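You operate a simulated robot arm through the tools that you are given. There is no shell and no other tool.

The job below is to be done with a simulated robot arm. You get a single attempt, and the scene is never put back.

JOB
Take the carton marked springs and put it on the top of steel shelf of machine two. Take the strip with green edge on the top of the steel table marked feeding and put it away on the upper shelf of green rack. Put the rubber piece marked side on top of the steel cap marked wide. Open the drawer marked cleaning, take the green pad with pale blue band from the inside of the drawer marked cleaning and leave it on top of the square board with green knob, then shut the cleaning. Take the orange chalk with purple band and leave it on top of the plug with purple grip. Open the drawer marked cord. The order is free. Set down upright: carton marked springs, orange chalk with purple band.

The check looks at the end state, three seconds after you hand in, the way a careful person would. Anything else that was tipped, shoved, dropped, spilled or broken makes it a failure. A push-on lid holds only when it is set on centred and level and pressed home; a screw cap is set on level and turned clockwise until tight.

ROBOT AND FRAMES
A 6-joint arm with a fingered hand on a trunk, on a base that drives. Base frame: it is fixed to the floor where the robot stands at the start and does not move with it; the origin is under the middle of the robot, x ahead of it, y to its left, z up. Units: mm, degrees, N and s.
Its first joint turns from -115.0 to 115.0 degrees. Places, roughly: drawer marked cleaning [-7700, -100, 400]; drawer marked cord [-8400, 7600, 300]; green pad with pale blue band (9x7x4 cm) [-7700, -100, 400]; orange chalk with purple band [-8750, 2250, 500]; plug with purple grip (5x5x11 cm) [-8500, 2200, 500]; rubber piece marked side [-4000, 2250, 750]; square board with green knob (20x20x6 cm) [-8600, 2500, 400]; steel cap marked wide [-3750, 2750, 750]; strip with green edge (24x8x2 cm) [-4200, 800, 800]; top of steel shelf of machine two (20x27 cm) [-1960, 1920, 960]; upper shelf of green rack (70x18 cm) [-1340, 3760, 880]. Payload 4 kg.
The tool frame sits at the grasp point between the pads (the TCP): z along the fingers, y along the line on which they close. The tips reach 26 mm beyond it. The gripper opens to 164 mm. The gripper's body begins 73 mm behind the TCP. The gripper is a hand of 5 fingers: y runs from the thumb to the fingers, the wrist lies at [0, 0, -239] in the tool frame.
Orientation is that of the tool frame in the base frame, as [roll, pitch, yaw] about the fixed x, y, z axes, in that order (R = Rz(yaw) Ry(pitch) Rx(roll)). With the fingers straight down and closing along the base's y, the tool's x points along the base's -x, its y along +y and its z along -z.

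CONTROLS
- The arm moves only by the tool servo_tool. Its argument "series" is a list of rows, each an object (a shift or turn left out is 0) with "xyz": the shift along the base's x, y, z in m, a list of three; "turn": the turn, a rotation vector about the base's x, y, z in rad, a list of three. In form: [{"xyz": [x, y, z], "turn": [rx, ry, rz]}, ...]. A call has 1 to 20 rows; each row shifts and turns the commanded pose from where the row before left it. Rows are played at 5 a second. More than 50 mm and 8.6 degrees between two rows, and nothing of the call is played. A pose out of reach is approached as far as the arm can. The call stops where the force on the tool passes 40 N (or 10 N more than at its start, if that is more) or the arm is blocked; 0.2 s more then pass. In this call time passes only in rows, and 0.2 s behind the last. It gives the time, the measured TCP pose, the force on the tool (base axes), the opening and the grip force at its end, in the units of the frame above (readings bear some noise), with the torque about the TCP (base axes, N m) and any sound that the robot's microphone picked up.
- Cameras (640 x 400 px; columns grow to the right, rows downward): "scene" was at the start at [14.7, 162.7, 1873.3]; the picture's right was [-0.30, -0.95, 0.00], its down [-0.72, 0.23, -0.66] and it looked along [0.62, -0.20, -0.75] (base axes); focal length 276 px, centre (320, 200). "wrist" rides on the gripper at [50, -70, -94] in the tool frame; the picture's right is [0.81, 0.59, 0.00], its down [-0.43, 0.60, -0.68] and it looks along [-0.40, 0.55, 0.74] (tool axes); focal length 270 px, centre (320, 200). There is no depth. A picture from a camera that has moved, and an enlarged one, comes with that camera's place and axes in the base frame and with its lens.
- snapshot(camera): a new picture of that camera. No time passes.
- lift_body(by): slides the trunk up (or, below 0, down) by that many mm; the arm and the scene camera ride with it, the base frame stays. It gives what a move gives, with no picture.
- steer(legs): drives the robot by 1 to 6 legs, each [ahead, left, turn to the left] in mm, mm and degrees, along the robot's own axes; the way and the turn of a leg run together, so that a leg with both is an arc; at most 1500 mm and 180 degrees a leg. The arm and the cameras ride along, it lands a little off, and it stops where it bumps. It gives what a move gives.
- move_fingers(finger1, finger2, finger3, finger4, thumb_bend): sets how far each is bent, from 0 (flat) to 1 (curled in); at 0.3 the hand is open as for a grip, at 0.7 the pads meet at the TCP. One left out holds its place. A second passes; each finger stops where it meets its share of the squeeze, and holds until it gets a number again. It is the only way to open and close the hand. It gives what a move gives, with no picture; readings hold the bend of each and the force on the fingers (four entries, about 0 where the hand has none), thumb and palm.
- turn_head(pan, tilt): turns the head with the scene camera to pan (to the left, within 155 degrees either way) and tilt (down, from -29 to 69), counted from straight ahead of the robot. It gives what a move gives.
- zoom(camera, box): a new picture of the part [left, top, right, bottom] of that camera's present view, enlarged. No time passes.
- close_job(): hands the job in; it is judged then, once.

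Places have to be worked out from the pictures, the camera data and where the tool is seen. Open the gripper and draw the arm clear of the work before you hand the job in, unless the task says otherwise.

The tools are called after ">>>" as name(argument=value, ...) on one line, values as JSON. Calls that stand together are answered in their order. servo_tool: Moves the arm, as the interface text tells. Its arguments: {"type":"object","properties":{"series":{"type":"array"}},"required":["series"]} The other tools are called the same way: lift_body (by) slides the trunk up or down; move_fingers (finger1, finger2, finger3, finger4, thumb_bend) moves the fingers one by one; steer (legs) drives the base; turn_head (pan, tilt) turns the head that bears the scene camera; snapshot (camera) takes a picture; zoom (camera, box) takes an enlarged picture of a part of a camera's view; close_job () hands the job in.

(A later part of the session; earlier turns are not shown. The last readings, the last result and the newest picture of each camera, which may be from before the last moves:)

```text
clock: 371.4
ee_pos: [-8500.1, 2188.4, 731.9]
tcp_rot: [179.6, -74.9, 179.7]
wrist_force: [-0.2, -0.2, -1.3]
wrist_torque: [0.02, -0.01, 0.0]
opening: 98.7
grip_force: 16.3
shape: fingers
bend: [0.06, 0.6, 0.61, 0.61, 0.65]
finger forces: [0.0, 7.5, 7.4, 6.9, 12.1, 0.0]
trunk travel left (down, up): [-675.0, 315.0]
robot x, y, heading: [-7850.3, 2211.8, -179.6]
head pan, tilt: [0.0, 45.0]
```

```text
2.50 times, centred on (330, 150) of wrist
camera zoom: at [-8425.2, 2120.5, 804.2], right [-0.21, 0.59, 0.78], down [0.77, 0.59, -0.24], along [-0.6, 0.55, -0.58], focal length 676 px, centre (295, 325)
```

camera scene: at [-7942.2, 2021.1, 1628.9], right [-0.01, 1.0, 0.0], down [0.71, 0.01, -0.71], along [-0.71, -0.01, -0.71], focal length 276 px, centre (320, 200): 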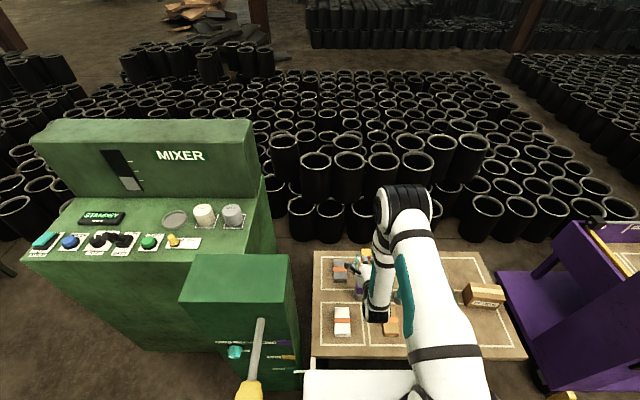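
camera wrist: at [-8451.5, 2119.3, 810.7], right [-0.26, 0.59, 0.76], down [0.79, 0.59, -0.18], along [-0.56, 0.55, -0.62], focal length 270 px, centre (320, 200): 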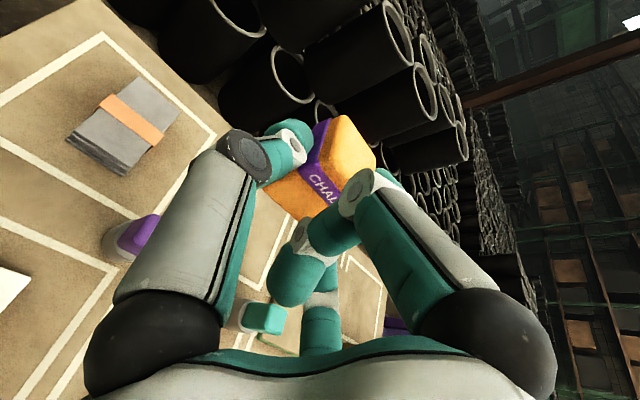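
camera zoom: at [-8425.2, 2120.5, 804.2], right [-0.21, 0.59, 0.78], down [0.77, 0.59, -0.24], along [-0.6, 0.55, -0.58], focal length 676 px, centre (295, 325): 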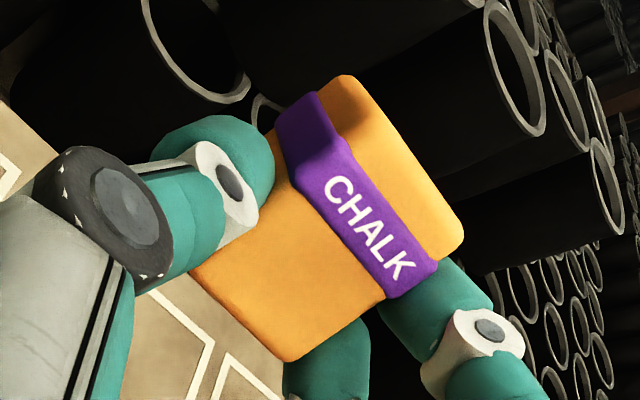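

Moving those fingers nudged the chalk's lean. I open finger 4 away again and re-measure.

>>> move_fingers(finger1=0, finger4=0.1)

>>> zoom(camera="scene", box=[350, 228, 390, 258])

>>> zoom(camera="wrist", box=[230, 70, 430, 230])

```text
clock: 372.4
ee_pos: [-8503.0, 2189.3, 731.7]
tcp_rot: [179.7, -74.9, 179.8]
wrist_force: [-0.2, 0.2, -1.2]
wrist_torque: [0.02, -0.06, -0.03]
opening: 99.9
grip_force: 14.9
shape: fingers
bend: [0.01, 0.6, 0.61, 0.1, 0.64]
finger forces: [0.1, 6.9, 7.6, 0.0, 14.6, 0.1]
trunk travel left (down, up): [-675.0, 315.0]
robot x, y, heading: [-7846.4, 2203.6, -179.8]
head pan, tilt: [0.0, 45.0]
```

```text
13.33 times, centred on (370, 243) of scene
camera zoom: at [-7867.5, 2021.6, 1628.9], right [-0.01, 1.0, 0.0], down [0.71, 0.01, -0.71], along [-0.71, -0.01, -0.71], focal length 3685 px, centre (-347, -373)
```

zoom: 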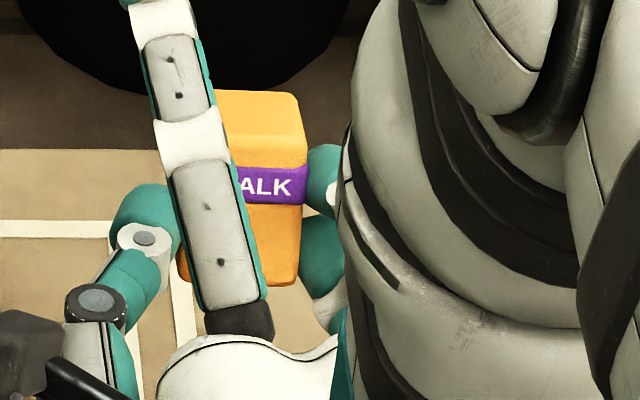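

```text
2.50 times, centred on (330, 150) of wrist
camera zoom: at [-8425.2, 2120.5, 804.2], right [-0.21, 0.59, 0.78], down [0.77, 0.59, -0.24], along [-0.6, 0.55, -0.58], focal length 676 px, centre (295, 325)
```

zoom: 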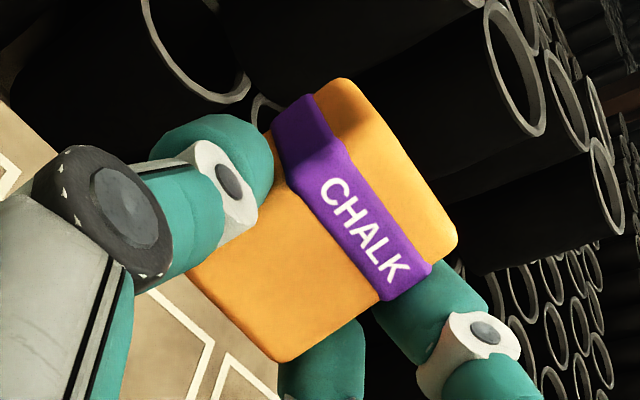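

The chalk now leans west by roughly 20° about the pinch axis, so I compensate by pitching the hand further forward while reaching out a little.

>>> servo_tool(series=[{"xyz": [-0.015, 0, 0], "turn": [0, 0.1, 0]}, {"xyz": [-0.01, 0, 0], "turn": [0, 0.1, 0]}, {"xyz": [0, 0, 0], "turn": [0, 0.1, 0]}])

>>> zoom(camera="scene", box=[345, 218, 395, 256])

>>> zoom(camera="wrist", box=[230, 70, 430, 230])

```text
clock: 373.2
ee_pos: [-8613.6, 2186.1, 731.3]
tcp_rot: [-1.8, -88.4, 1.4]
wrist_force: [-1.4, -0.4, -1.8]
wrist_torque: [0.02, -0.02, -0.01]
opening: 99.6
grip_force: 14.8
shape: fingers
bend: [0.01, 0.6, 0.61, 0.1, 0.64]
finger forces: [0.0, 6.9, 7.8, 0.0, 14.7, 0.0]
out of reach, approached as far as the arm can: row 1, 2, 3
trunk travel left (down, up): [-675.0, 315.0]
robot x, y, heading: [-7845.5, 2208.0, -179.7]
head pan, tilt: [0.0, 45.0]
```

```text
10.53 times, centred on (370, 237) of scene
camera zoom: at [-7867.8, 2021.6, 1628.9], right [-0.01, 1.0, 0.0], down [0.71, 0.01, -0.71], along [-0.71, -0.01, -0.71], focal length 2909 px, centre (-206, -190)
```

zoom: 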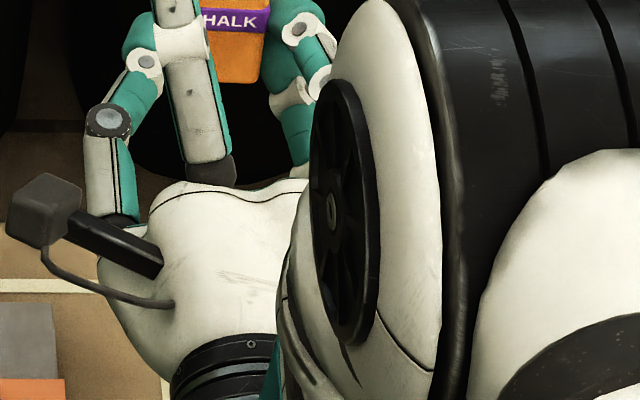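

```text
2.50 times, centred on (330, 150) of wrist
camera zoom: at [-8520.1, 2116.0, 780.1], right [0.03, 0.59, 0.81], down [0.67, 0.59, -0.45], along [-0.74, 0.56, -0.38], focal length 676 px, centre (295, 325)
```

zoom: 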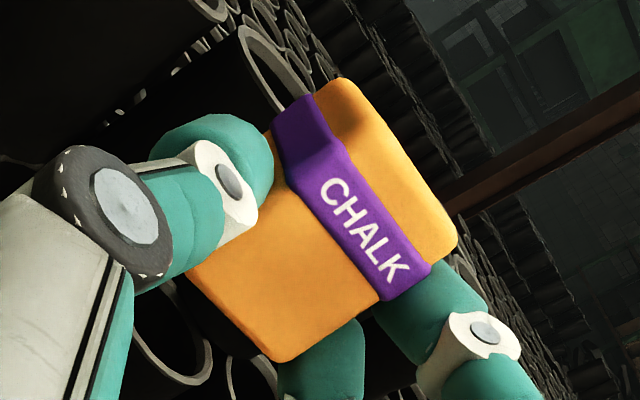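

With the hand level the chalk leans only about 5° now. I back the base 120 mm so that the chalk comes over the plug, adjust sideways, and lower the trunk to just above it.

>>> steer(legs=[[-120, 0, 0]])

>>> lift_body(by=-150)

>>> snapshot(camera="wrist")

>>> snapshot(camera="scene")

```text
clock: 374.5
ee_pos: [-8491.8, 2189.0, 732.2]
tcp_rot: [-2.6, -88.4, 1.8]
wrist_force: [0.3, -1.1, -0.8]
wrist_torque: [-0.02, -0.03, 0.03]
opening: 99.5
grip_force: 14.5
shape: fingers
bend: [0.01, 0.6, 0.61, 0.1, 0.64]
finger forces: [0.0, 6.9, 7.7, 0.0, 14.6, 0.1]
trunk travel left (down, up): [-675.0, 315.0]
robot x, y, heading: [-7726.5, 2210.3, -180.3]
head pan, tilt: [0.0, 45.0]
```

```text
clock: 376.2
ee_pos: [-8493.2, 2188.8, 581.4]
tcp_rot: [-2.6, -88.5, 1.8]
wrist_force: [-0.4, 0.6, -0.3]
wrist_torque: [-0.01, -0.01, 0.0]
opening: 99.5
grip_force: 14.6
shape: fingers
bend: [0.01, 0.6, 0.61, 0.1, 0.64]
finger forces: [0.1, 6.9, 7.7, 0.0, 14.6, 0.1]
trunk travel left (down, up): [-525.0, 465.0]
robot x, y, heading: [-7725.7, 2205.5, -179.9]
head pan, tilt: [0.0, 45.0]
```

```text
taken
camera wrist: at [-8399.7, 2118.5, 630.3], right [0.03, 0.59, 0.81], down [0.67, 0.59, -0.45], along [-0.74, 0.56, -0.38], focal length 270 px, centre (320, 200)
```

wrist: 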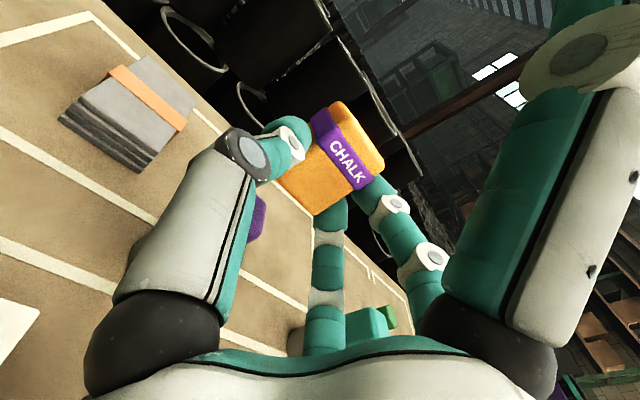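

```text
taken
camera scene: at [-7747.7, 2022.4, 1478.9], right [0.0, 1.0, 0.0], down [0.71, 0.0, -0.71], along [-0.71, 0.0, -0.71], focal length 276 px, centre (320, 200)
```

scene: 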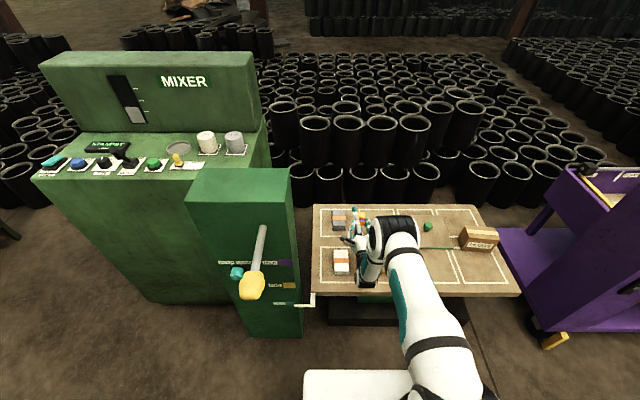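

>>> zoom(camera="scene", box=[335, 195, 395, 245])

>>> zoom(camera="wrist", box=[220, 80, 420, 260])

```text
8.00 times, centred on (365, 220) of scene
camera zoom: at [-7747.7, 2022.4, 1478.9], right [0.0, 1.0, 0.0], down [0.71, 0.0, -0.71], along [-0.71, 0.0, -0.71], focal length 2211 px, centre (-40, 40)
```

zoom: 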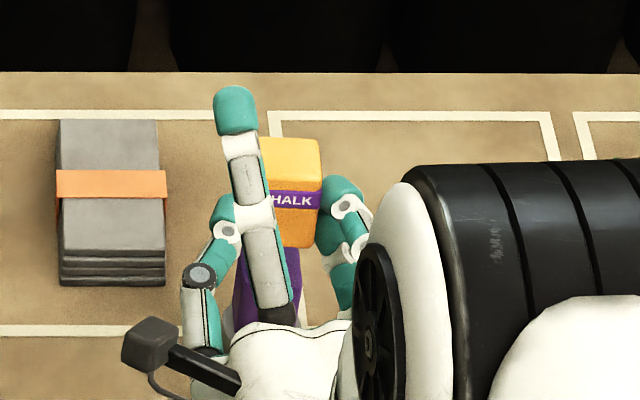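

```text
2.22 times, centred on (320, 170) of wrist
camera zoom: at [-8399.7, 2118.5, 630.3], right [0.03, 0.59, 0.81], down [0.67, 0.59, -0.45], along [-0.74, 0.56, -0.38], focal length 601 px, centre (320, 267)
```

zoom: 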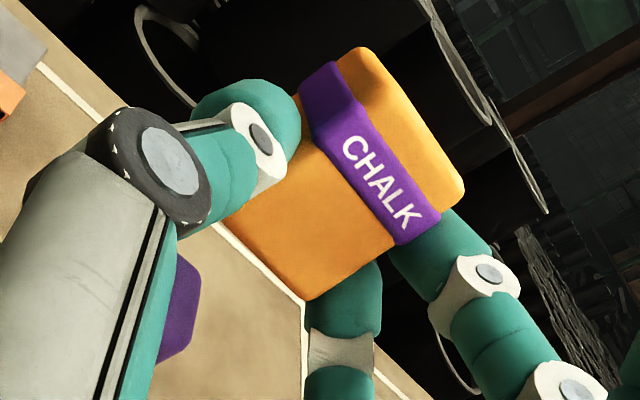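

>>> zoom(camera="scene", box=[354, 208, 384, 240])

```text
12.50 times, centred on (369, 224) of scene
camera zoom: at [-7747.7, 2022.4, 1478.9], right [0.0, 1.0, 0.0], down [0.71, 0.0, -0.71], along [-0.71, 0.0, -0.71], focal length 3455 px, centre (-292, -100)
```

zoom: 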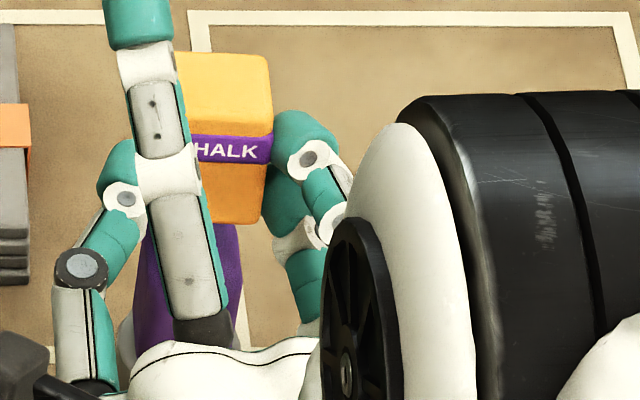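

Lateral alignment between chalk and plug is within about 1 mm. I lower with the trunk in decreasing steps, watching the force.

>>> lift_body(by=-24)

>>> zoom(camera="scene", box=[354, 198, 384, 230])

>>> zoom(camera="wrist", box=[220, 80, 420, 260])

```text
clock: 376.9
ee_pos: [-8491.4, 2188.8, 557.9]
tcp_rot: [-2.6, -88.6, 1.9]
wrist_force: [0.3, -0.5, -0.9]
wrist_torque: [0.02, -0.02, 0.02]
opening: 99.6
grip_force: 14.3
shape: fingers
bend: [0.01, 0.6, 0.61, 0.1, 0.64]
finger forces: [0.0, 6.9, 7.8, 0.0, 14.6, 0.0]
trunk travel left (down, up): [-501.0, 489.0]
robot x, y, heading: [-7730.4, 2212.0, -179.5]
head pan, tilt: [0.0, 45.0]
```

```text
12.50 times, centred on (369, 214) of scene
camera zoom: at [-7747.7, 2022.4, 1454.9], right [0.0, 1.0, 0.0], down [0.71, 0.0, -0.71], along [-0.71, 0.0, -0.71], focal length 3455 px, centre (-292, 25)
```

zoom: 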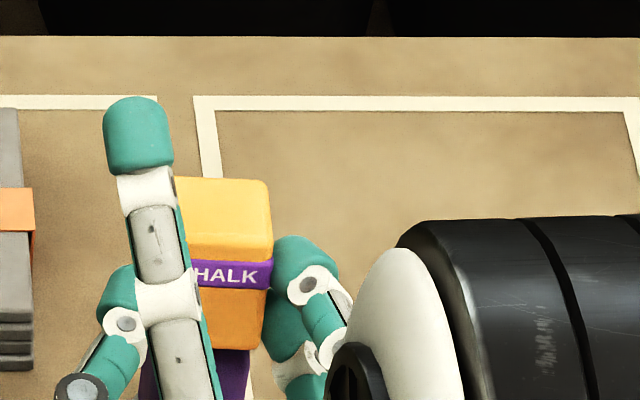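

```text
2.22 times, centred on (320, 170) of wrist
camera zoom: at [-8399.7, 2118.5, 606.2], right [0.03, 0.59, 0.81], down [0.67, 0.59, -0.45], along [-0.74, 0.56, -0.38], focal length 601 px, centre (320, 267)
```

zoom: 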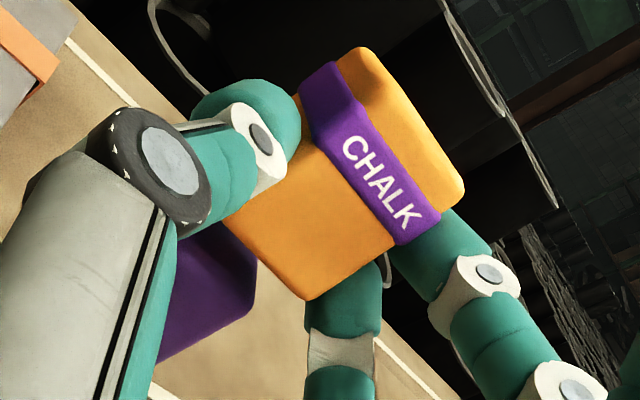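

I trim 2 mm west and 2 mm south, then lower 9 mm and continue in 2 mm steps.

>>> servo_tool(series=[{"xyz": [-0.002, -0.002, 0]}])

>>> lift_body(by=-9)

>>> lift_body(by=-2)

>>> zoom(camera="wrist", box=[220, 80, 420, 260])

```text
clock: 377.3
ee_pos: [-8495.3, 2185.9, 557.4]
tcp_rot: [-2.6, -88.5, 1.9]
wrist_force: [-0.3, -0.2, -0.8]
wrist_torque: [0.0, -0.01, 0.0]
opening: 99.9
grip_force: 15.2
shape: fingers
bend: [0.01, 0.6, 0.61, 0.1, 0.64]
finger forces: [0.0, 7.0, 7.6, 0.0, 14.6, 0.0]
trunk travel left (down, up): [-501.0, 489.0]
robot x, y, heading: [-7729.5, 2209.3, -179.7]
head pan, tilt: [0.0, 45.0]
```

```text
clock: 377.9
ee_pos: [-8495.4, 2186.6, 548.4]
tcp_rot: [-2.7, -88.4, 1.9]
wrist_force: [-0.4, -1.1, -0.7]
wrist_torque: [-0.01, -0.06, -0.01]
opening: 99.6
grip_force: 15.0
shape: fingers
bend: [0.01, 0.6, 0.61, 0.1, 0.64]
finger forces: [0.0, 6.8, 7.7, 0.1, 14.7, 0.0]
trunk travel left (down, up): [-492.0, 498.0]
robot x, y, heading: [-7727.1, 2207.8, -179.7]
head pan, tilt: [0.0, 45.0]
```

```text
clock: 378.4
ee_pos: [-8493.7, 2185.6, 546.7]
tcp_rot: [-2.5, -88.4, 1.9]
wrist_force: [0.3, 0.0, 2.1]
wrist_torque: [0.0, 0.11, 0.01]
opening: 99.4
grip_force: 15.0
shape: fingers
bend: [0.01, 0.6, 0.61, 0.1, 0.64]
finger forces: [0.0, 7.4, 7.3, 0.0, 14.7, 0.0]
trunk travel left (down, up): [-490.0, 500.0]
robot x, y, heading: [-7727.4, 2207.5, -179.7]
head pan, tilt: [0.0, 45.0]
```

```text
2.22 times, centred on (320, 170) of wrist
camera zoom: at [-8401.7, 2116.0, 595.9], right [0.03, 0.59, 0.81], down [0.67, 0.59, -0.45], along [-0.74, 0.56, -0.38], focal length 601 px, centre (320, 267)
```

zoom: 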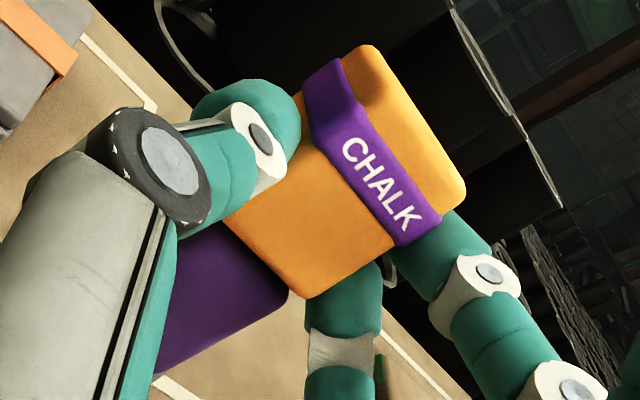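

First contact (about 3 N), and the plug's corner sits neatly under the chalk's corner. I lower 2 mm more to seat it flush.

>>> lift_body(by=-2)

>>> zoom(camera="wrist", box=[220, 80, 420, 260])

>>> zoom(camera="scene", box=[354, 194, 384, 226])

```text
clock: 379.0
ee_pos: [-8495.7, 2185.9, 544.9]
tcp_rot: [-2.5, -88.4, 1.7]
wrist_force: [0.7, 0.5, 3.6]
wrist_torque: [0.02, 0.24, -0.01]
opening: 99.8
grip_force: 14.7
shape: fingers
bend: [0.01, 0.6, 0.61, 0.1, 0.64]
finger forces: [0.0, 8.1, 6.8, 0.0, 14.7, 0.0]
trunk travel left (down, up): [-488.0, 502.0]
robot x, y, heading: [-7728.3, 2204.7, -179.8]
head pan, tilt: [0.0, 45.0]
```

```text
2.22 times, centred on (320, 170) of wrist
camera zoom: at [-8401.7, 2116.0, 594.1], right [0.03, 0.59, 0.81], down [0.67, 0.59, -0.45], along [-0.74, 0.56, -0.38], focal length 601 px, centre (320, 267)
```

zoom: 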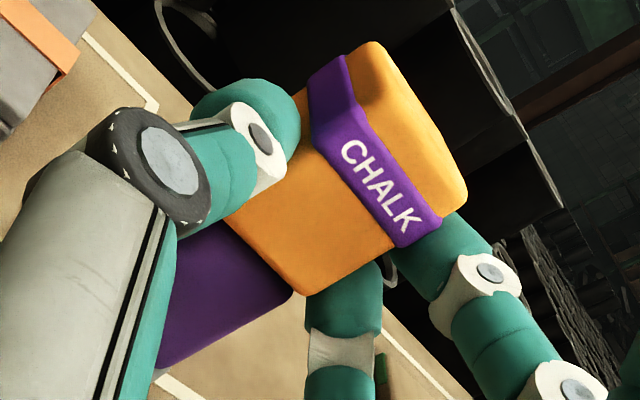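

```text
12.50 times, centred on (369, 210) of scene
camera zoom: at [-7747.1, 2022.4, 1441.9], right [0.0, 1.0, 0.0], down [0.71, 0.0, -0.71], along [-0.71, 0.0, -0.71], focal length 3455 px, centre (-292, 75)
```

zoom: 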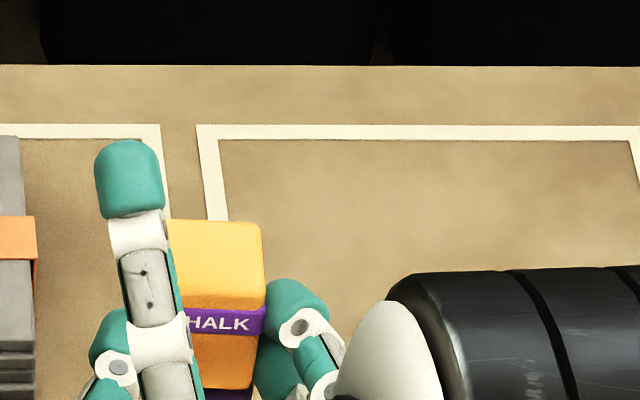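

The chalk is touching along its west edge and starting to rotate flush as intended. I continue in small steps until the force shows full seating.

>>> lift_body(by=-1.5)

>>> lift_body(by=-1.5)

>>> zoom(camera="wrist", box=[220, 80, 420, 260])

```text
clock: 379.5
ee_pos: [-8494.8, 2184.8, 543.9]
tcp_rot: [-2.5, -88.3, 1.8]
wrist_force: [1.3, -0.9, 6.1]
wrist_torque: [-0.01, 0.3, -0.01]
opening: 99.6
grip_force: 15.2
shape: fingers
bend: [0.01, 0.6, 0.62, 0.1, 0.64]
finger forces: [0.1, 8.2, 6.5, 0.0, 14.9, 0.1]
trunk travel left (down, up): [-486.0, 504.0]
robot x, y, heading: [-7728.3, 2209.8, -179.8]
head pan, tilt: [0.0, 45.0]
```

```text
clock: 380.0
ee_pos: [-8494.6, 2184.7, 543.0]
tcp_rot: [-2.6, -88.3, 1.9]
wrist_force: [2.0, -0.8, 9.9]
wrist_torque: [-0.03, 0.39, -0.01]
opening: 99.6
grip_force: 14.5
shape: fingers
bend: [0.01, 0.6, 0.62, 0.1, 0.64]
finger forces: [0.0, 8.4, 6.5, 0.0, 15.2, 0.0]
trunk travel left (down, up): [-485.0, 505.0]
robot x, y, heading: [-7725.0, 2203.2, -179.6]
head pan, tilt: [0.0, 45.0]
```

```text
2.22 times, centred on (320, 170) of wrist
camera zoom: at [-8401.5, 2115.9, 591.8], right [0.03, 0.59, 0.81], down [0.67, 0.59, -0.45], along [-0.74, 0.56, -0.38], focal length 601 px, centre (320, 267)
```

zoom: 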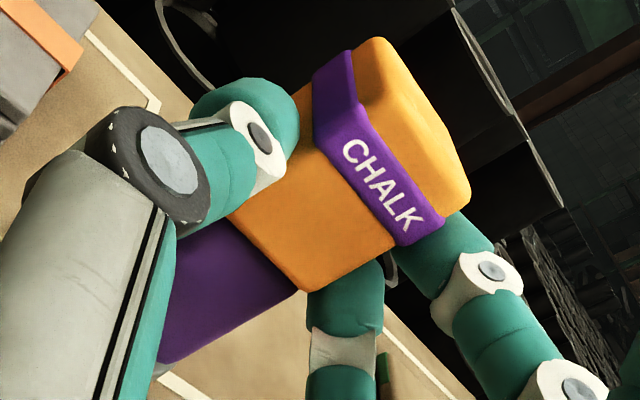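

>>> lift_body(by=-1)

>>> lift_body(by=-1)

>>> zoom(camera="wrist", box=[220, 80, 420, 260])

>>> zoom(camera="scene", box=[350, 190, 390, 230])

```text
clock: 380.5
ee_pos: [-8494.7, 2184.6, 542.7]
tcp_rot: [-2.5, -88.3, 1.8]
wrist_force: [3.0, -1.0, 13.6]
wrist_torque: [-0.13, 0.45, 0.02]
opening: 99.5
grip_force: 14.4
shape: fingers
bend: [0.01, 0.6, 0.62, 0.1, 0.64]
finger forces: [0.0, 8.4, 6.5, 0.0, 15.3, 0.0]
trunk travel left (down, up): [-484.0, 506.0]
robot x, y, heading: [-7726.6, 2207.4, -179.7]
head pan, tilt: [0.0, 45.0]
```

```text
clock: 381.0
ee_pos: [-8494.0, 2185.0, 541.4]
tcp_rot: [-2.5, -88.4, 1.8]
wrist_force: [2.9, -0.8, 15.9]
wrist_torque: [-0.08, 0.49, 0.0]
opening: 99.6
grip_force: 15.4
shape: fingers
bend: [0.01, 0.6, 0.62, 0.1, 0.64]
finger forces: [0.0, 8.5, 6.6, 0.0, 15.5, 0.1]
trunk travel left (down, up): [-483.0, 507.0]
robot x, y, heading: [-7726.8, 2209.0, -179.7]
head pan, tilt: [0.0, 45.0]
```

```text
2.22 times, centred on (320, 170) of wrist
camera zoom: at [-8401.1, 2116.0, 589.9], right [0.03, 0.59, 0.81], down [0.67, 0.59, -0.45], along [-0.74, 0.56, -0.38], focal length 601 px, centre (320, 267)
```

zoom: 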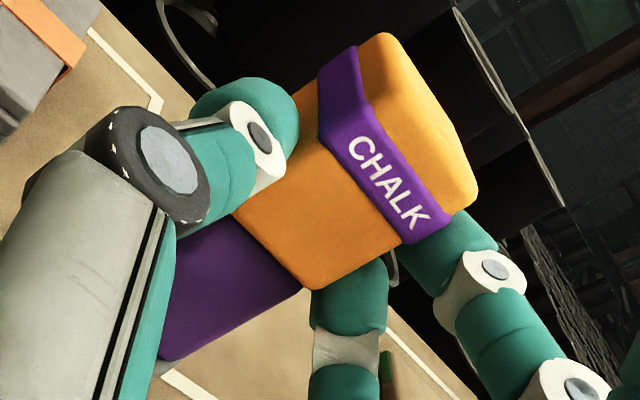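

```text
10.00 times, centred on (370, 210) of scene
camera zoom: at [-7745.6, 2022.4, 1437.0], right [0.0, 1.0, 0.0], down [0.71, 0.0, -0.71], along [-0.71, 0.0, -0.71], focal length 2764 px, centre (-180, 100)
```

zoom: 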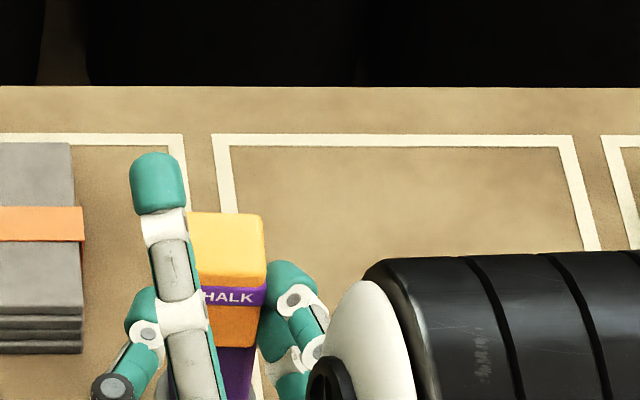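

The centre of pressure is now right at the plug's centre: the chalk is flush. I relieve most of the load and then open thumb and fingers evenly in small stages.

>>> lift_body(by=2)

>>> move_fingers(finger2=0.585, finger3=0.6, thumb_bend=0.62)

>>> zoom(camera="wrist", box=[220, 80, 420, 260])

```text
clock: 381.5
ee_pos: [-8494.5, 2186.7, 541.1]
tcp_rot: [-2.5, -88.5, 1.8]
wrist_force: [2.4, 0.5, 11.5]
wrist_torque: [-0.05, 0.35, 0.04]
opening: 99.5
grip_force: 15.5
shape: fingers
bend: [0.01, 0.6, 0.62, 0.1, 0.64]
finger forces: [0.0, 8.0, 6.8, 0.0, 15.1, 0.0]
trunk travel left (down, up): [-485.0, 505.0]
robot x, y, heading: [-7728.5, 2206.5, -179.6]
head pan, tilt: [0.0, 45.0]
```

```text
clock: 382.5
ee_pos: [-8493.7, 2186.1, 542.2]
tcp_rot: [-2.7, -88.5, 1.9]
wrist_force: [1.3, 0.7, 0.9]
wrist_torque: [0.06, 0.04, -0.06]
opening: 99.3
grip_force: 1.9
shape: fingers
bend: [0.01, 0.58, 0.6, 0.1, 0.62]
finger forces: [0.1, 0.3, 2.4, 0.1, 1.0, 0.0]
trunk travel left (down, up): [-485.0, 505.0]
robot x, y, heading: [-7728.0, 2205.3, -179.5]
head pan, tilt: [0.0, 45.0]
```

```text
2.22 times, centred on (320, 170) of wrist
camera zoom: at [-8401.5, 2116.1, 590.4], right [0.03, 0.59, 0.81], down [0.67, 0.59, -0.45], along [-0.74, 0.56, -0.38], focal length 601 px, centre (320, 267)
```

zoom: 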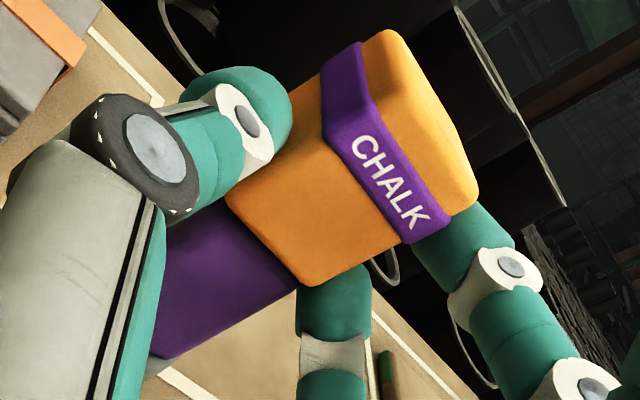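

Nearly unloaded and the chalk stands still on the plug. I keep opening in small stages.

>>> move_fingers(finger2=0.565, finger3=0.58, thumb_bend=0.605)

>>> move_fingers(finger2=0.52, finger3=0.53, thumb_bend=0.56)

>>> zoom(camera="wrist", box=[220, 80, 420, 260])

>>> zoom(camera="scene", box=[350, 190, 390, 230])

```text
clock: 383.5
ee_pos: [-8494.7, 2186.4, 541.6]
tcp_rot: [-2.6, -88.5, 1.8]
wrist_force: [0.2, 0.2, -0.5]
wrist_torque: [0.0, 0.02, -0.01]
opening: 99.1
grip_force: 0.2
shape: fingers
bend: [0.01, 0.56, 0.57, 0.1, 0.6]
finger forces: [0.1, 0.0, 0.2, 0.0, 0.0, 0.0]
trunk travel left (down, up): [-485.0, 505.0]
robot x, y, heading: [-7729.5, 2208.8, -179.4]
head pan, tilt: [0.0, 45.0]
```

```text
clock: 384.5
ee_pos: [-8494.5, 2185.8, 541.2]
tcp_rot: [-2.6, -88.5, 1.9]
wrist_force: [0.2, -0.1, 1.0]
wrist_torque: [-0.03, -0.02, 0.01]
opening: 99.1
grip_force: 0.0
shape: fingers
bend: [0.01, 0.52, 0.53, 0.1, 0.56]
finger forces: [0.2, 0.1, 0.1, 0.0, 0.0, 0.0]
trunk travel left (down, up): [-485.0, 505.0]
robot x, y, heading: [-7726.0, 2207.6, -179.4]
head pan, tilt: [0.0, 45.0]
```

```text
2.22 times, centred on (320, 170) of wrist
camera zoom: at [-8401.6, 2116.0, 590.4], right [0.03, 0.59, 0.81], down [0.67, 0.59, -0.45], along [-0.74, 0.56, -0.38], focal length 601 px, centre (320, 267)
```

zoom: 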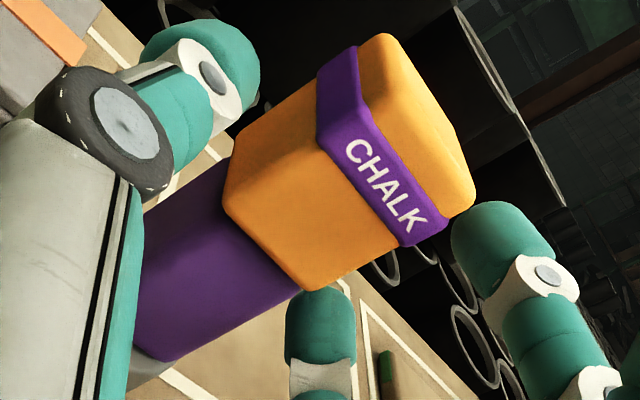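

```text
10.00 times, centred on (370, 210) of scene
camera zoom: at [-7747.7, 2022.4, 1438.9], right [0.0, 1.0, 0.0], down [0.71, 0.0, -0.71], along [-0.71, 0.0, -0.71], focal length 2764 px, centre (-180, 100)
```

zoom: 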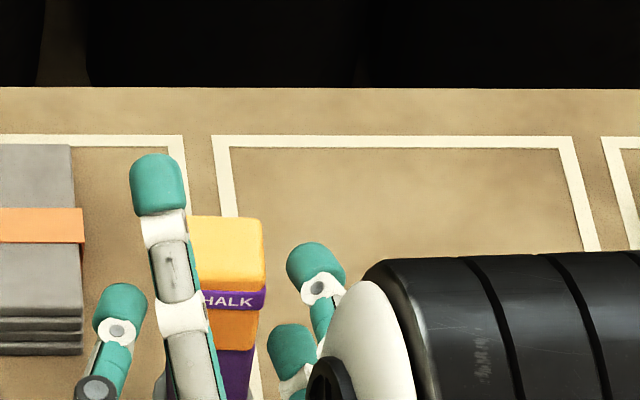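

The chalk stands upright on the plug with all fingers clear. I raise the hand 60 mm (finger 4 hangs near the white block), then back straight away.

>>> lift_body(by=60)

>>> steer(legs=[[-250, 0, 0]])

>>> zoom(camera="scene", box=[320, 150, 480, 250])

```text
clock: 385.5
ee_pos: [-8494.8, 2186.7, 602.6]
tcp_rot: [-2.5, -88.5, 1.8]
wrist_force: [0.9, 0.1, -0.3]
wrist_torque: [-0.01, -0.02, -0.03]
opening: 99.4
grip_force: 0.0
shape: fingers
bend: [0.01, 0.52, 0.53, 0.1, 0.56]
finger forces: [0.1, 0.0, 0.0, 0.0, 0.0, 0.0]
trunk travel left (down, up): [-545.0, 445.0]
robot x, y, heading: [-7731.7, 2208.3, -179.7]
head pan, tilt: [0.0, 45.0]
```

```text
clock: 387.3
ee_pos: [-8247.9, 2181.6, 603.5]
tcp_rot: [-2.6, -88.3, 2.3]
wrist_force: [-0.3, -0.3, -0.5]
wrist_torque: [0.03, 0.0, 0.0]
opening: 99.2
grip_force: 0.0
shape: fingers
bend: [0.01, 0.52, 0.53, 0.1, 0.56]
finger forces: [0.0, 0.0, 0.0, 0.1, 0.1, 0.0]
trunk travel left (down, up): [-545.0, 445.0]
robot x, y, heading: [-7479.4, 2209.3, -179.5]
head pan, tilt: [0.0, 45.0]
```

```text
4.00 times, centred on (400, 200) of scene
camera zoom: at [-7501.1, 2024.2, 1498.9], right [-0.01, 1.0, 0.0], down [0.71, 0.01, -0.71], along [-0.71, -0.01, -0.71], focal length 1106 px, centre (0, 200)
```

zoom: 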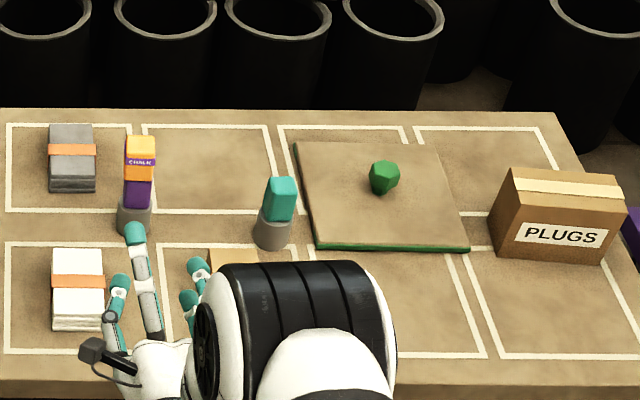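

The chalk stands upright on the purple plug. Next is the cleaning drawer: I back off, roll the hand to thumb-down and pitch it to 45°, then drive to the oven.

>>> steer(legs=[[-250, 0, 0]])

>>> move_fingers(finger1=0.3, finger2=0.3, finger3=0.3, finger4=0.3, thumb_bend=0.3)

>>> servo_tool(series=[{"turn": [0.131, 0, 0]}, {"turn": [0.131, 0, 0]}, {"turn": [0.131, 0, 0]}, {"turn": [0.131, 0, 0]}, {"turn": [0.131, 0, 0]}, {"turn": [0.131, 0, 0]}, {"turn": [0.131, 0, 0]}, {"turn": [0.131, 0, 0]}, {"turn": [0.131, 0, 0]}, {"turn": [0.131, 0, 0]}, {"turn": [0.131, 0, 0]}, {"turn": [0.131, 0, 0]}])

>>> servo_tool(series=[{"xyz": [0.02, 0, 0], "turn": [0, -0.131, 0]}, {"xyz": [0.02, 0, 0], "turn": [0, -0.131, 0]}, {"xyz": [0.02, 0, 0], "turn": [0, -0.131, 0]}, {"xyz": [0.02, 0, 0], "turn": [0, -0.131, 0]}, {"xyz": [0.02, 0, 0], "turn": [0, -0.131, 0]}, {"xyz": [0.02, 0, 0], "turn": [0, -0.131, 0]}])

```text
clock: 389.1
ee_pos: [-8003.0, 2180.5, 601.6]
tcp_rot: [-2.5, -88.4, 2.5]
wrist_force: [-0.3, 0.1, -0.6]
wrist_torque: [-0.02, 0.01, -0.01]
opening: 99.0
grip_force: 0.2
shape: fingers
bend: [0.01, 0.52, 0.53, 0.1, 0.56]
finger forces: [0.1, 0.0, 0.0, 0.0, 0.0, 0.0]
trunk travel left (down, up): [-545.0, 445.0]
robot x, y, heading: [-7233.8, 2215.0, -178.9]
head pan, tilt: [0.0, 45.0]
```

```text
clock: 390.1
ee_pos: [-8002.4, 2179.4, 601.7]
tcp_rot: [-2.4, -88.2, 2.5]
wrist_force: [-0.6, -0.1, -0.7]
wrist_torque: [-0.02, -0.01, 0.0]
opening: 91.0
grip_force: 0.0
shape: fingers
bend: [0.3, 0.3, 0.3, 0.3, 0.3]
finger forces: [0.0, 0.1, 0.0, 0.1, 0.0, 0.1]
trunk travel left (down, up): [-545.0, 445.0]
robot x, y, heading: [-7237.7, 2214.5, -178.8]
head pan, tilt: [0.0, 45.0]
```

```text
clock: 392.7
ee_pos: [-8003.2, 2181.7, 602.2]
tcp_rot: [90.2, 0.2, -88.4]
wrist_force: [0.1, 0.6, 0.2]
wrist_torque: [0.04, -0.01, -0.02]
opening: 91.1
grip_force: 0.1
shape: fingers
bend: [0.3, 0.3, 0.3, 0.3, 0.3]
finger forces: [0.0, 0.0, 0.0, 0.0, 0.0, 0.1]
trunk travel left (down, up): [-545.0, 445.0]
robot x, y, heading: [-7236.8, 2213.2, -178.7]
head pan, tilt: [0.0, 45.0]
```

```text
clock: 394.1
ee_pos: [-7882.1, 2180.3, 600.6]
tcp_rot: [135.3, -1.1, -89.0]
wrist_force: [-0.5, -0.2, 0.2]
wrist_torque: [0.01, 0.0, 0.0]
opening: 91.0
grip_force: 0.0
shape: fingers
bend: [0.3, 0.3, 0.3, 0.3, 0.3]
finger forces: [0.1, 0.0, 0.0, 0.0, 0.1, 0.1]
trunk travel left (down, up): [-545.0, 445.0]
robot x, y, heading: [-7237.6, 2212.4, -179.0]
head pan, tilt: [0.0, 45.0]
```

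The hand is at 45° with the thumb low. I drive to the oven and turn to face south.

>>> steer(legs=[[0, 1290, 0], [0, 0, 89]])

>>> turn_head(pan=-25, tilt=45)

>>> snapshot(camera="scene")

```text
clock: 404.5
ee_pos: [-7150.2, 239.5, 601.5]
tcp_rot: [135.1, -1.1, 1.6]
wrist_force: [0.3, 0.7, -0.2]
wrist_torque: [0.0, 0.0, 0.03]
opening: 91.0
grip_force: 0.1
shape: fingers
bend: [0.3, 0.3, 0.3, 0.3, 0.3]
finger forces: [0.0, 0.0, 0.0, 0.0, 0.1, 0.0]
trunk travel left (down, up): [-545.0, 445.0]
robot x, y, heading: [-7186.8, 883.8, -88.5]
head pan, tilt: [0.0, 45.0]
```

```text
clock: 405.4
ee_pos: [-7149.7, 239.3, 600.5]
tcp_rot: [135.0, -1.1, 1.6]
wrist_force: [-0.7, -0.4, -0.5]
wrist_torque: [-0.01, -0.02, -0.03]
opening: 91.1
grip_force: 0.0
shape: fingers
bend: [0.3, 0.3, 0.3, 0.3, 0.3]
finger forces: [0.0, 0.0, 0.0, 0.0, 0.0, 0.1]
trunk travel left (down, up): [-545.0, 445.0]
robot x, y, heading: [-7184.4, 884.5, -88.6]
head pan, tilt: [-25.0, 45.0]
```

```text
taken
camera scene: at [-7035.7, 877.1, 1498.9], right [-0.92, 0.4, 0.0], down [0.28, 0.65, -0.71], along [-0.28, -0.65, -0.71], focal length 276 px, centre (320, 200)
```

scene: 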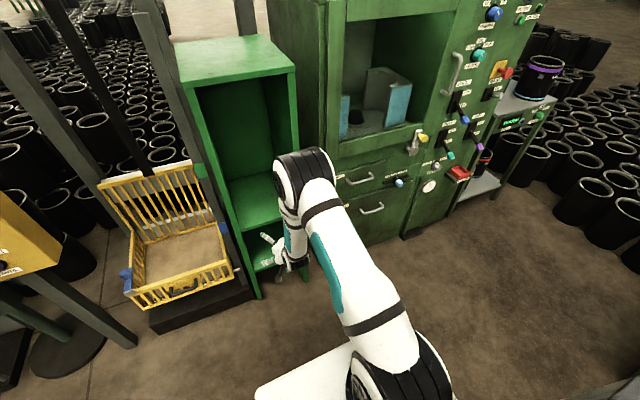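

I zoom on the drawer from here for a second viewpoint of its handle.

>>> zoom(camera="scene", box=[310, 150, 430, 250])

```text
4.00 times, centred on (370, 200) of scene
camera zoom: at [-7035.7, 877.1, 1498.9], right [-0.92, 0.4, 0.0], down [0.28, 0.65, -0.71], along [-0.28, -0.65, -0.71], focal length 1106 px, centre (120, 200)
```

zoom: 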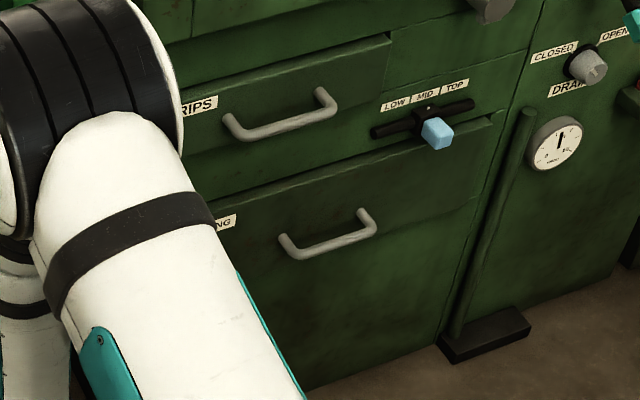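

Triangulation puts the CLEANING handle bar at about x −7616..−7738, y≈97, z≈450. I strafe west so the hand is in front of it and look closely.

>>> steer(legs=[[0, -527, -1.4]])

>>> turn_head(pan=0, tilt=50)

>>> snapshot(camera="scene")

>>> snapshot(camera="wrist")

```text
clock: 408.5
ee_pos: [-7711.5, 235.8, 600.3]
tcp_rot: [135.0, -1.1, -0.8]
wrist_force: [0.2, 0.3, 0.0]
wrist_torque: [0.01, -0.01, 0.03]
opening: 91.0
grip_force: 0.0
shape: fingers
bend: [0.3, 0.3, 0.3, 0.3, 0.3]
finger forces: [0.0, 0.0, 0.1, 0.1, 0.0, 0.0]
trunk travel left (down, up): [-545.0, 445.0]
robot x, y, heading: [-7722.5, 882.7, -90.9]
head pan, tilt: [-25.0, 45.0]
```

```text
clock: 409.4
ee_pos: [-7710.9, 236.0, 600.2]
tcp_rot: [135.0, -1.1, -0.8]
wrist_force: [0.7, 0.3, -0.5]
wrist_torque: [-0.03, 0.0, -0.01]
opening: 91.0
grip_force: 0.0
shape: fingers
bend: [0.3, 0.3, 0.3, 0.3, 0.3]
finger forces: [0.0, 0.1, 0.1, 0.1, 0.0, 0.1]
trunk travel left (down, up): [-545.0, 445.0]
robot x, y, heading: [-7723.7, 886.1, -91.1]
head pan, tilt: [0.0, 50.0]
```

```text
taken
camera scene: at [-7536.8, 863.8, 1492.0], right [-1.0, 0.02, 0.0], down [0.01, 0.77, -0.64], along [-0.01, -0.64, -0.77], focal length 276 px, centre (320, 200)
```

scene: 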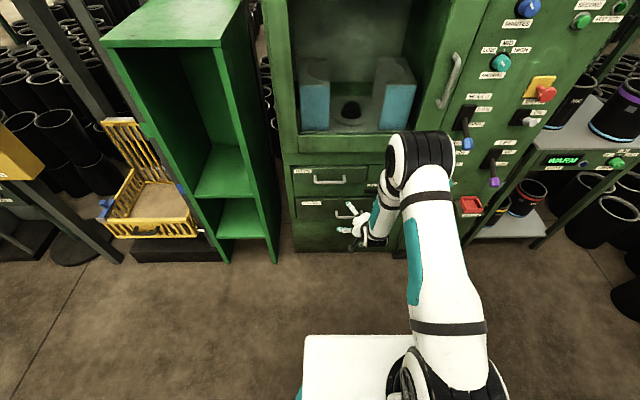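

```text
taken
camera wrist: at [-7661.0, 351.4, 619.2], right [0.8, -0.43, 0.43], down [-0.45, 0.06, 0.89], along [-0.41, -0.9, -0.14], focal length 270 px, centre (320, 200)
```

wrist: 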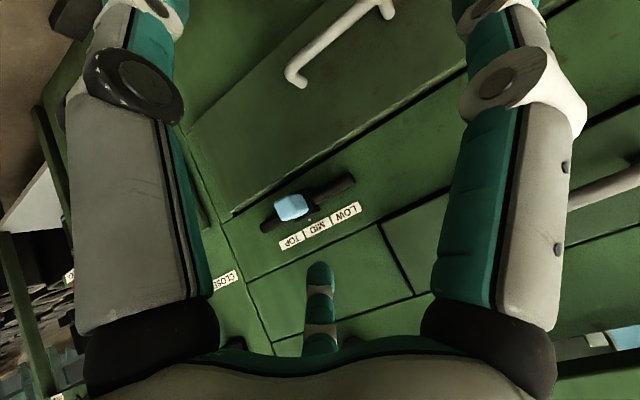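

The bar's west end reads (−7741, 97, 452), so its middle is near x≈−7678. I set the fingers for hooking it (2/3 nearly closed, thumb open, 1/4 flat) and move to a point 80 mm short of it along the hand's axis.

>>> move_fingers(finger1=0, finger2=0.6, finger3=0.6, finger4=0, thumb_bend=0.3)

>>> steer(legs=[[60, 33, 0.9]])

>>> lift_body(by=-86)

>>> snapshot(camera="wrist")

>>> zoom(camera="scene", box=[290, 130, 430, 230])

```text
clock: 410.4
ee_pos: [-7711.7, 235.6, 601.4]
tcp_rot: [135.1, -1.1, -0.7]
wrist_force: [1.0, -0.4, -0.4]
wrist_torque: [0.01, -0.02, -0.02]
opening: 110.1
grip_force: 0.0
shape: fingers
bend: [0.01, 0.6, 0.6, 0.01, 0.3]
finger forces: [0.1, 0.1, 0.0, 0.0, 0.0, 0.1]
trunk travel left (down, up): [-545.0, 445.0]
robot x, y, heading: [-7721.5, 881.7, -90.7]
head pan, tilt: [0.0, 50.0]
```

```text
clock: 411.4
ee_pos: [-7669.0, 177.0, 600.3]
tcp_rot: [135.2, -1.2, 0.2]
wrist_force: [-0.7, 0.5, 0.2]
wrist_torque: [0.01, 0.03, 0.0]
opening: 110.1
grip_force: 0.1
shape: fingers
bend: [0.01, 0.6, 0.6, 0.01, 0.3]
finger forces: [0.0, 0.0, 0.0, 0.0, 0.1, 0.0]
trunk travel left (down, up): [-545.0, 445.0]
robot x, y, heading: [-7690.8, 822.9, -89.8]
head pan, tilt: [0.0, 50.0]
```

```text
clock: 412.6
ee_pos: [-7669.2, 175.9, 514.7]
tcp_rot: [135.1, -1.1, 0.2]
wrist_force: [-0.2, -0.1, 0.4]
wrist_torque: [-0.02, -0.01, 0.01]
opening: 109.7
grip_force: 0.0
shape: fingers
bend: [0.01, 0.6, 0.6, 0.01, 0.3]
finger forces: [0.1, 0.1, 0.0, 0.0, 0.0, 0.1]
trunk travel left (down, up): [-459.0, 531.0]
robot x, y, heading: [-7688.4, 822.1, -89.5]
head pan, tilt: [0.0, 50.0]
```

```text
taken
camera wrist: at [-7619.8, 293.4, 533.3], right [0.8, -0.41, 0.43], down [-0.45, 0.05, 0.89], along [-0.39, -0.91, -0.14], focal length 270 px, centre (320, 200)
```

wrist: 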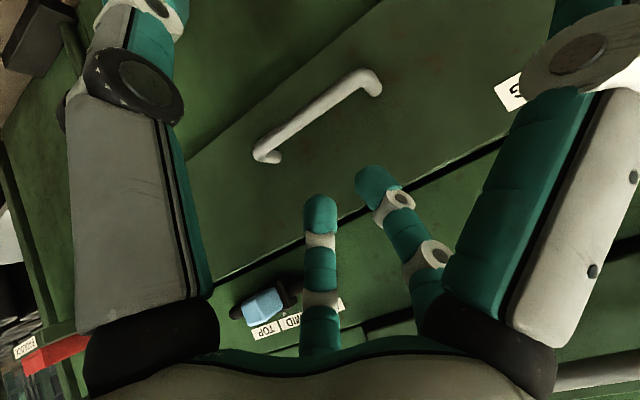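

```text
4.00 times, centred on (360, 180) of scene
camera zoom: at [-7504.7, 807.9, 1406.0], right [-1.0, 0.0, 0.0], down [0.0, 0.77, -0.64], along [0.0, -0.64, -0.77], focal length 1106 px, centre (160, 280)
```

zoom: 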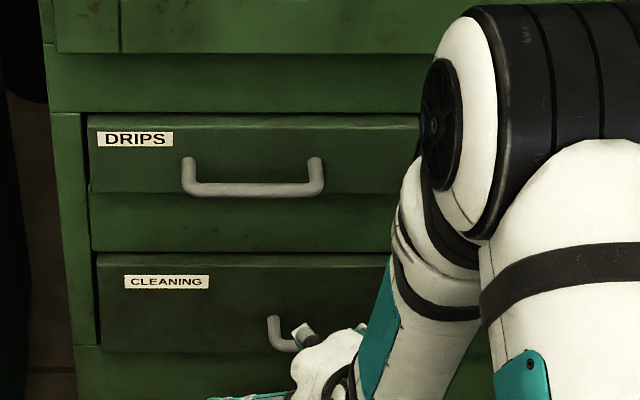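

Refined: bar at y≈96, z≈444, x −7735..−7627. I approach along the hand's axis, stopping about 18 mm short for a check.

>>> servo_tool(series=[{"xyz": [-0.012, 0, 0]}, {"xyz": [0, -0.0106, -0.0102]}, {"xyz": [0, -0.0106, -0.0102]}, {"xyz": [0, -0.0106, -0.0102]}, {"xyz": [0, -0.0106, -0.0102]}, {"xyz": [0, -0.0106, -0.0102]}])

>>> snapshot(camera="wrist")

```text
clock: 414.0
ee_pos: [-7679.6, 123.4, 464.7]
tcp_rot: [135.1, -1.1, 0.2]
wrist_force: [-0.2, 0.0, 0.5]
wrist_torque: [-0.01, 0.02, -0.01]
opening: 110.0
grip_force: 0.1
shape: fingers
bend: [0.01, 0.6, 0.6, 0.01, 0.3]
finger forces: [0.0, 0.1, 0.1, 0.0, 0.0, 0.0]
trunk travel left (down, up): [-459.0, 531.0]
robot x, y, heading: [-7693.4, 824.8, -90.0]
head pan, tilt: [0.0, 50.0]
```

```text
taken
camera wrist: at [-7631.3, 239.5, 482.8], right [0.8, -0.41, 0.43], down [-0.45, 0.05, 0.89], along [-0.39, -0.91, -0.14], focal length 270 px, centre (320, 200)
```

wrist: 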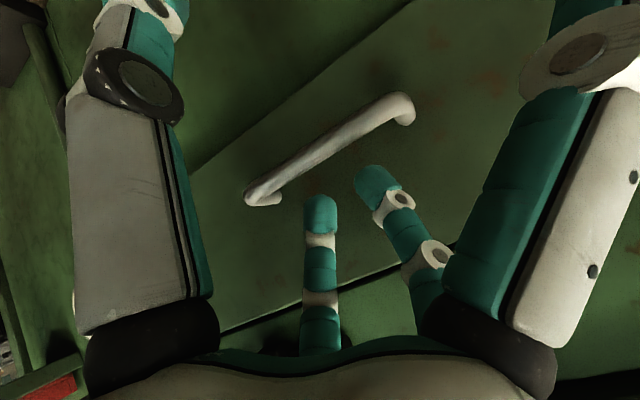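

The bar lies right between the thumb side and fingers 2/3. I advance the last 19 mm.

>>> servo_tool(series=[{"xyz": [0, -0.0068, -0.0066]}, {"xyz": [0, -0.0066, -0.0066]}])

>>> snapshot(camera="wrist")

```text
clock: 414.6
ee_pos: [-7680.0, 108.7, 452.1]
tcp_rot: [135.3, -1.2, 0.3]
wrist_force: [-0.4, -0.1, 0.2]
wrist_torque: [-0.02, -0.02, 0.0]
opening: 110.1
grip_force: 0.1
shape: fingers
bend: [0.01, 0.6, 0.6, 0.01, 0.3]
finger forces: [0.0, 0.0, 0.0, 0.1, 0.0, 0.1]
trunk travel left (down, up): [-459.0, 531.0]
robot x, y, heading: [-7691.2, 818.2, -89.9]
head pan, tilt: [0.0, 50.0]
```

```text
taken
camera wrist: at [-7631.0, 225.6, 469.5], right [0.8, -0.41, 0.43], down [-0.45, 0.05, 0.89], along [-0.39, -0.91, -0.14], focal length 270 px, centre (320, 200)
```

wrist: 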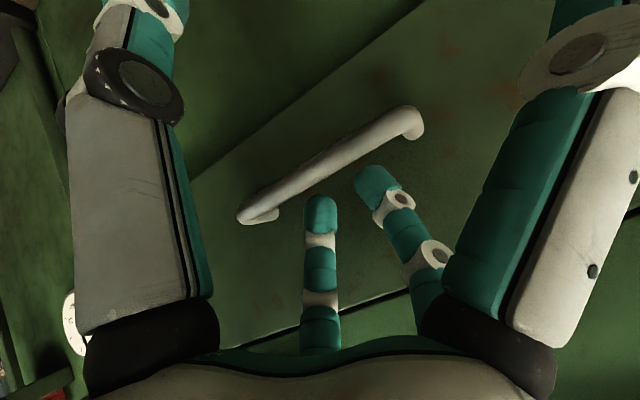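

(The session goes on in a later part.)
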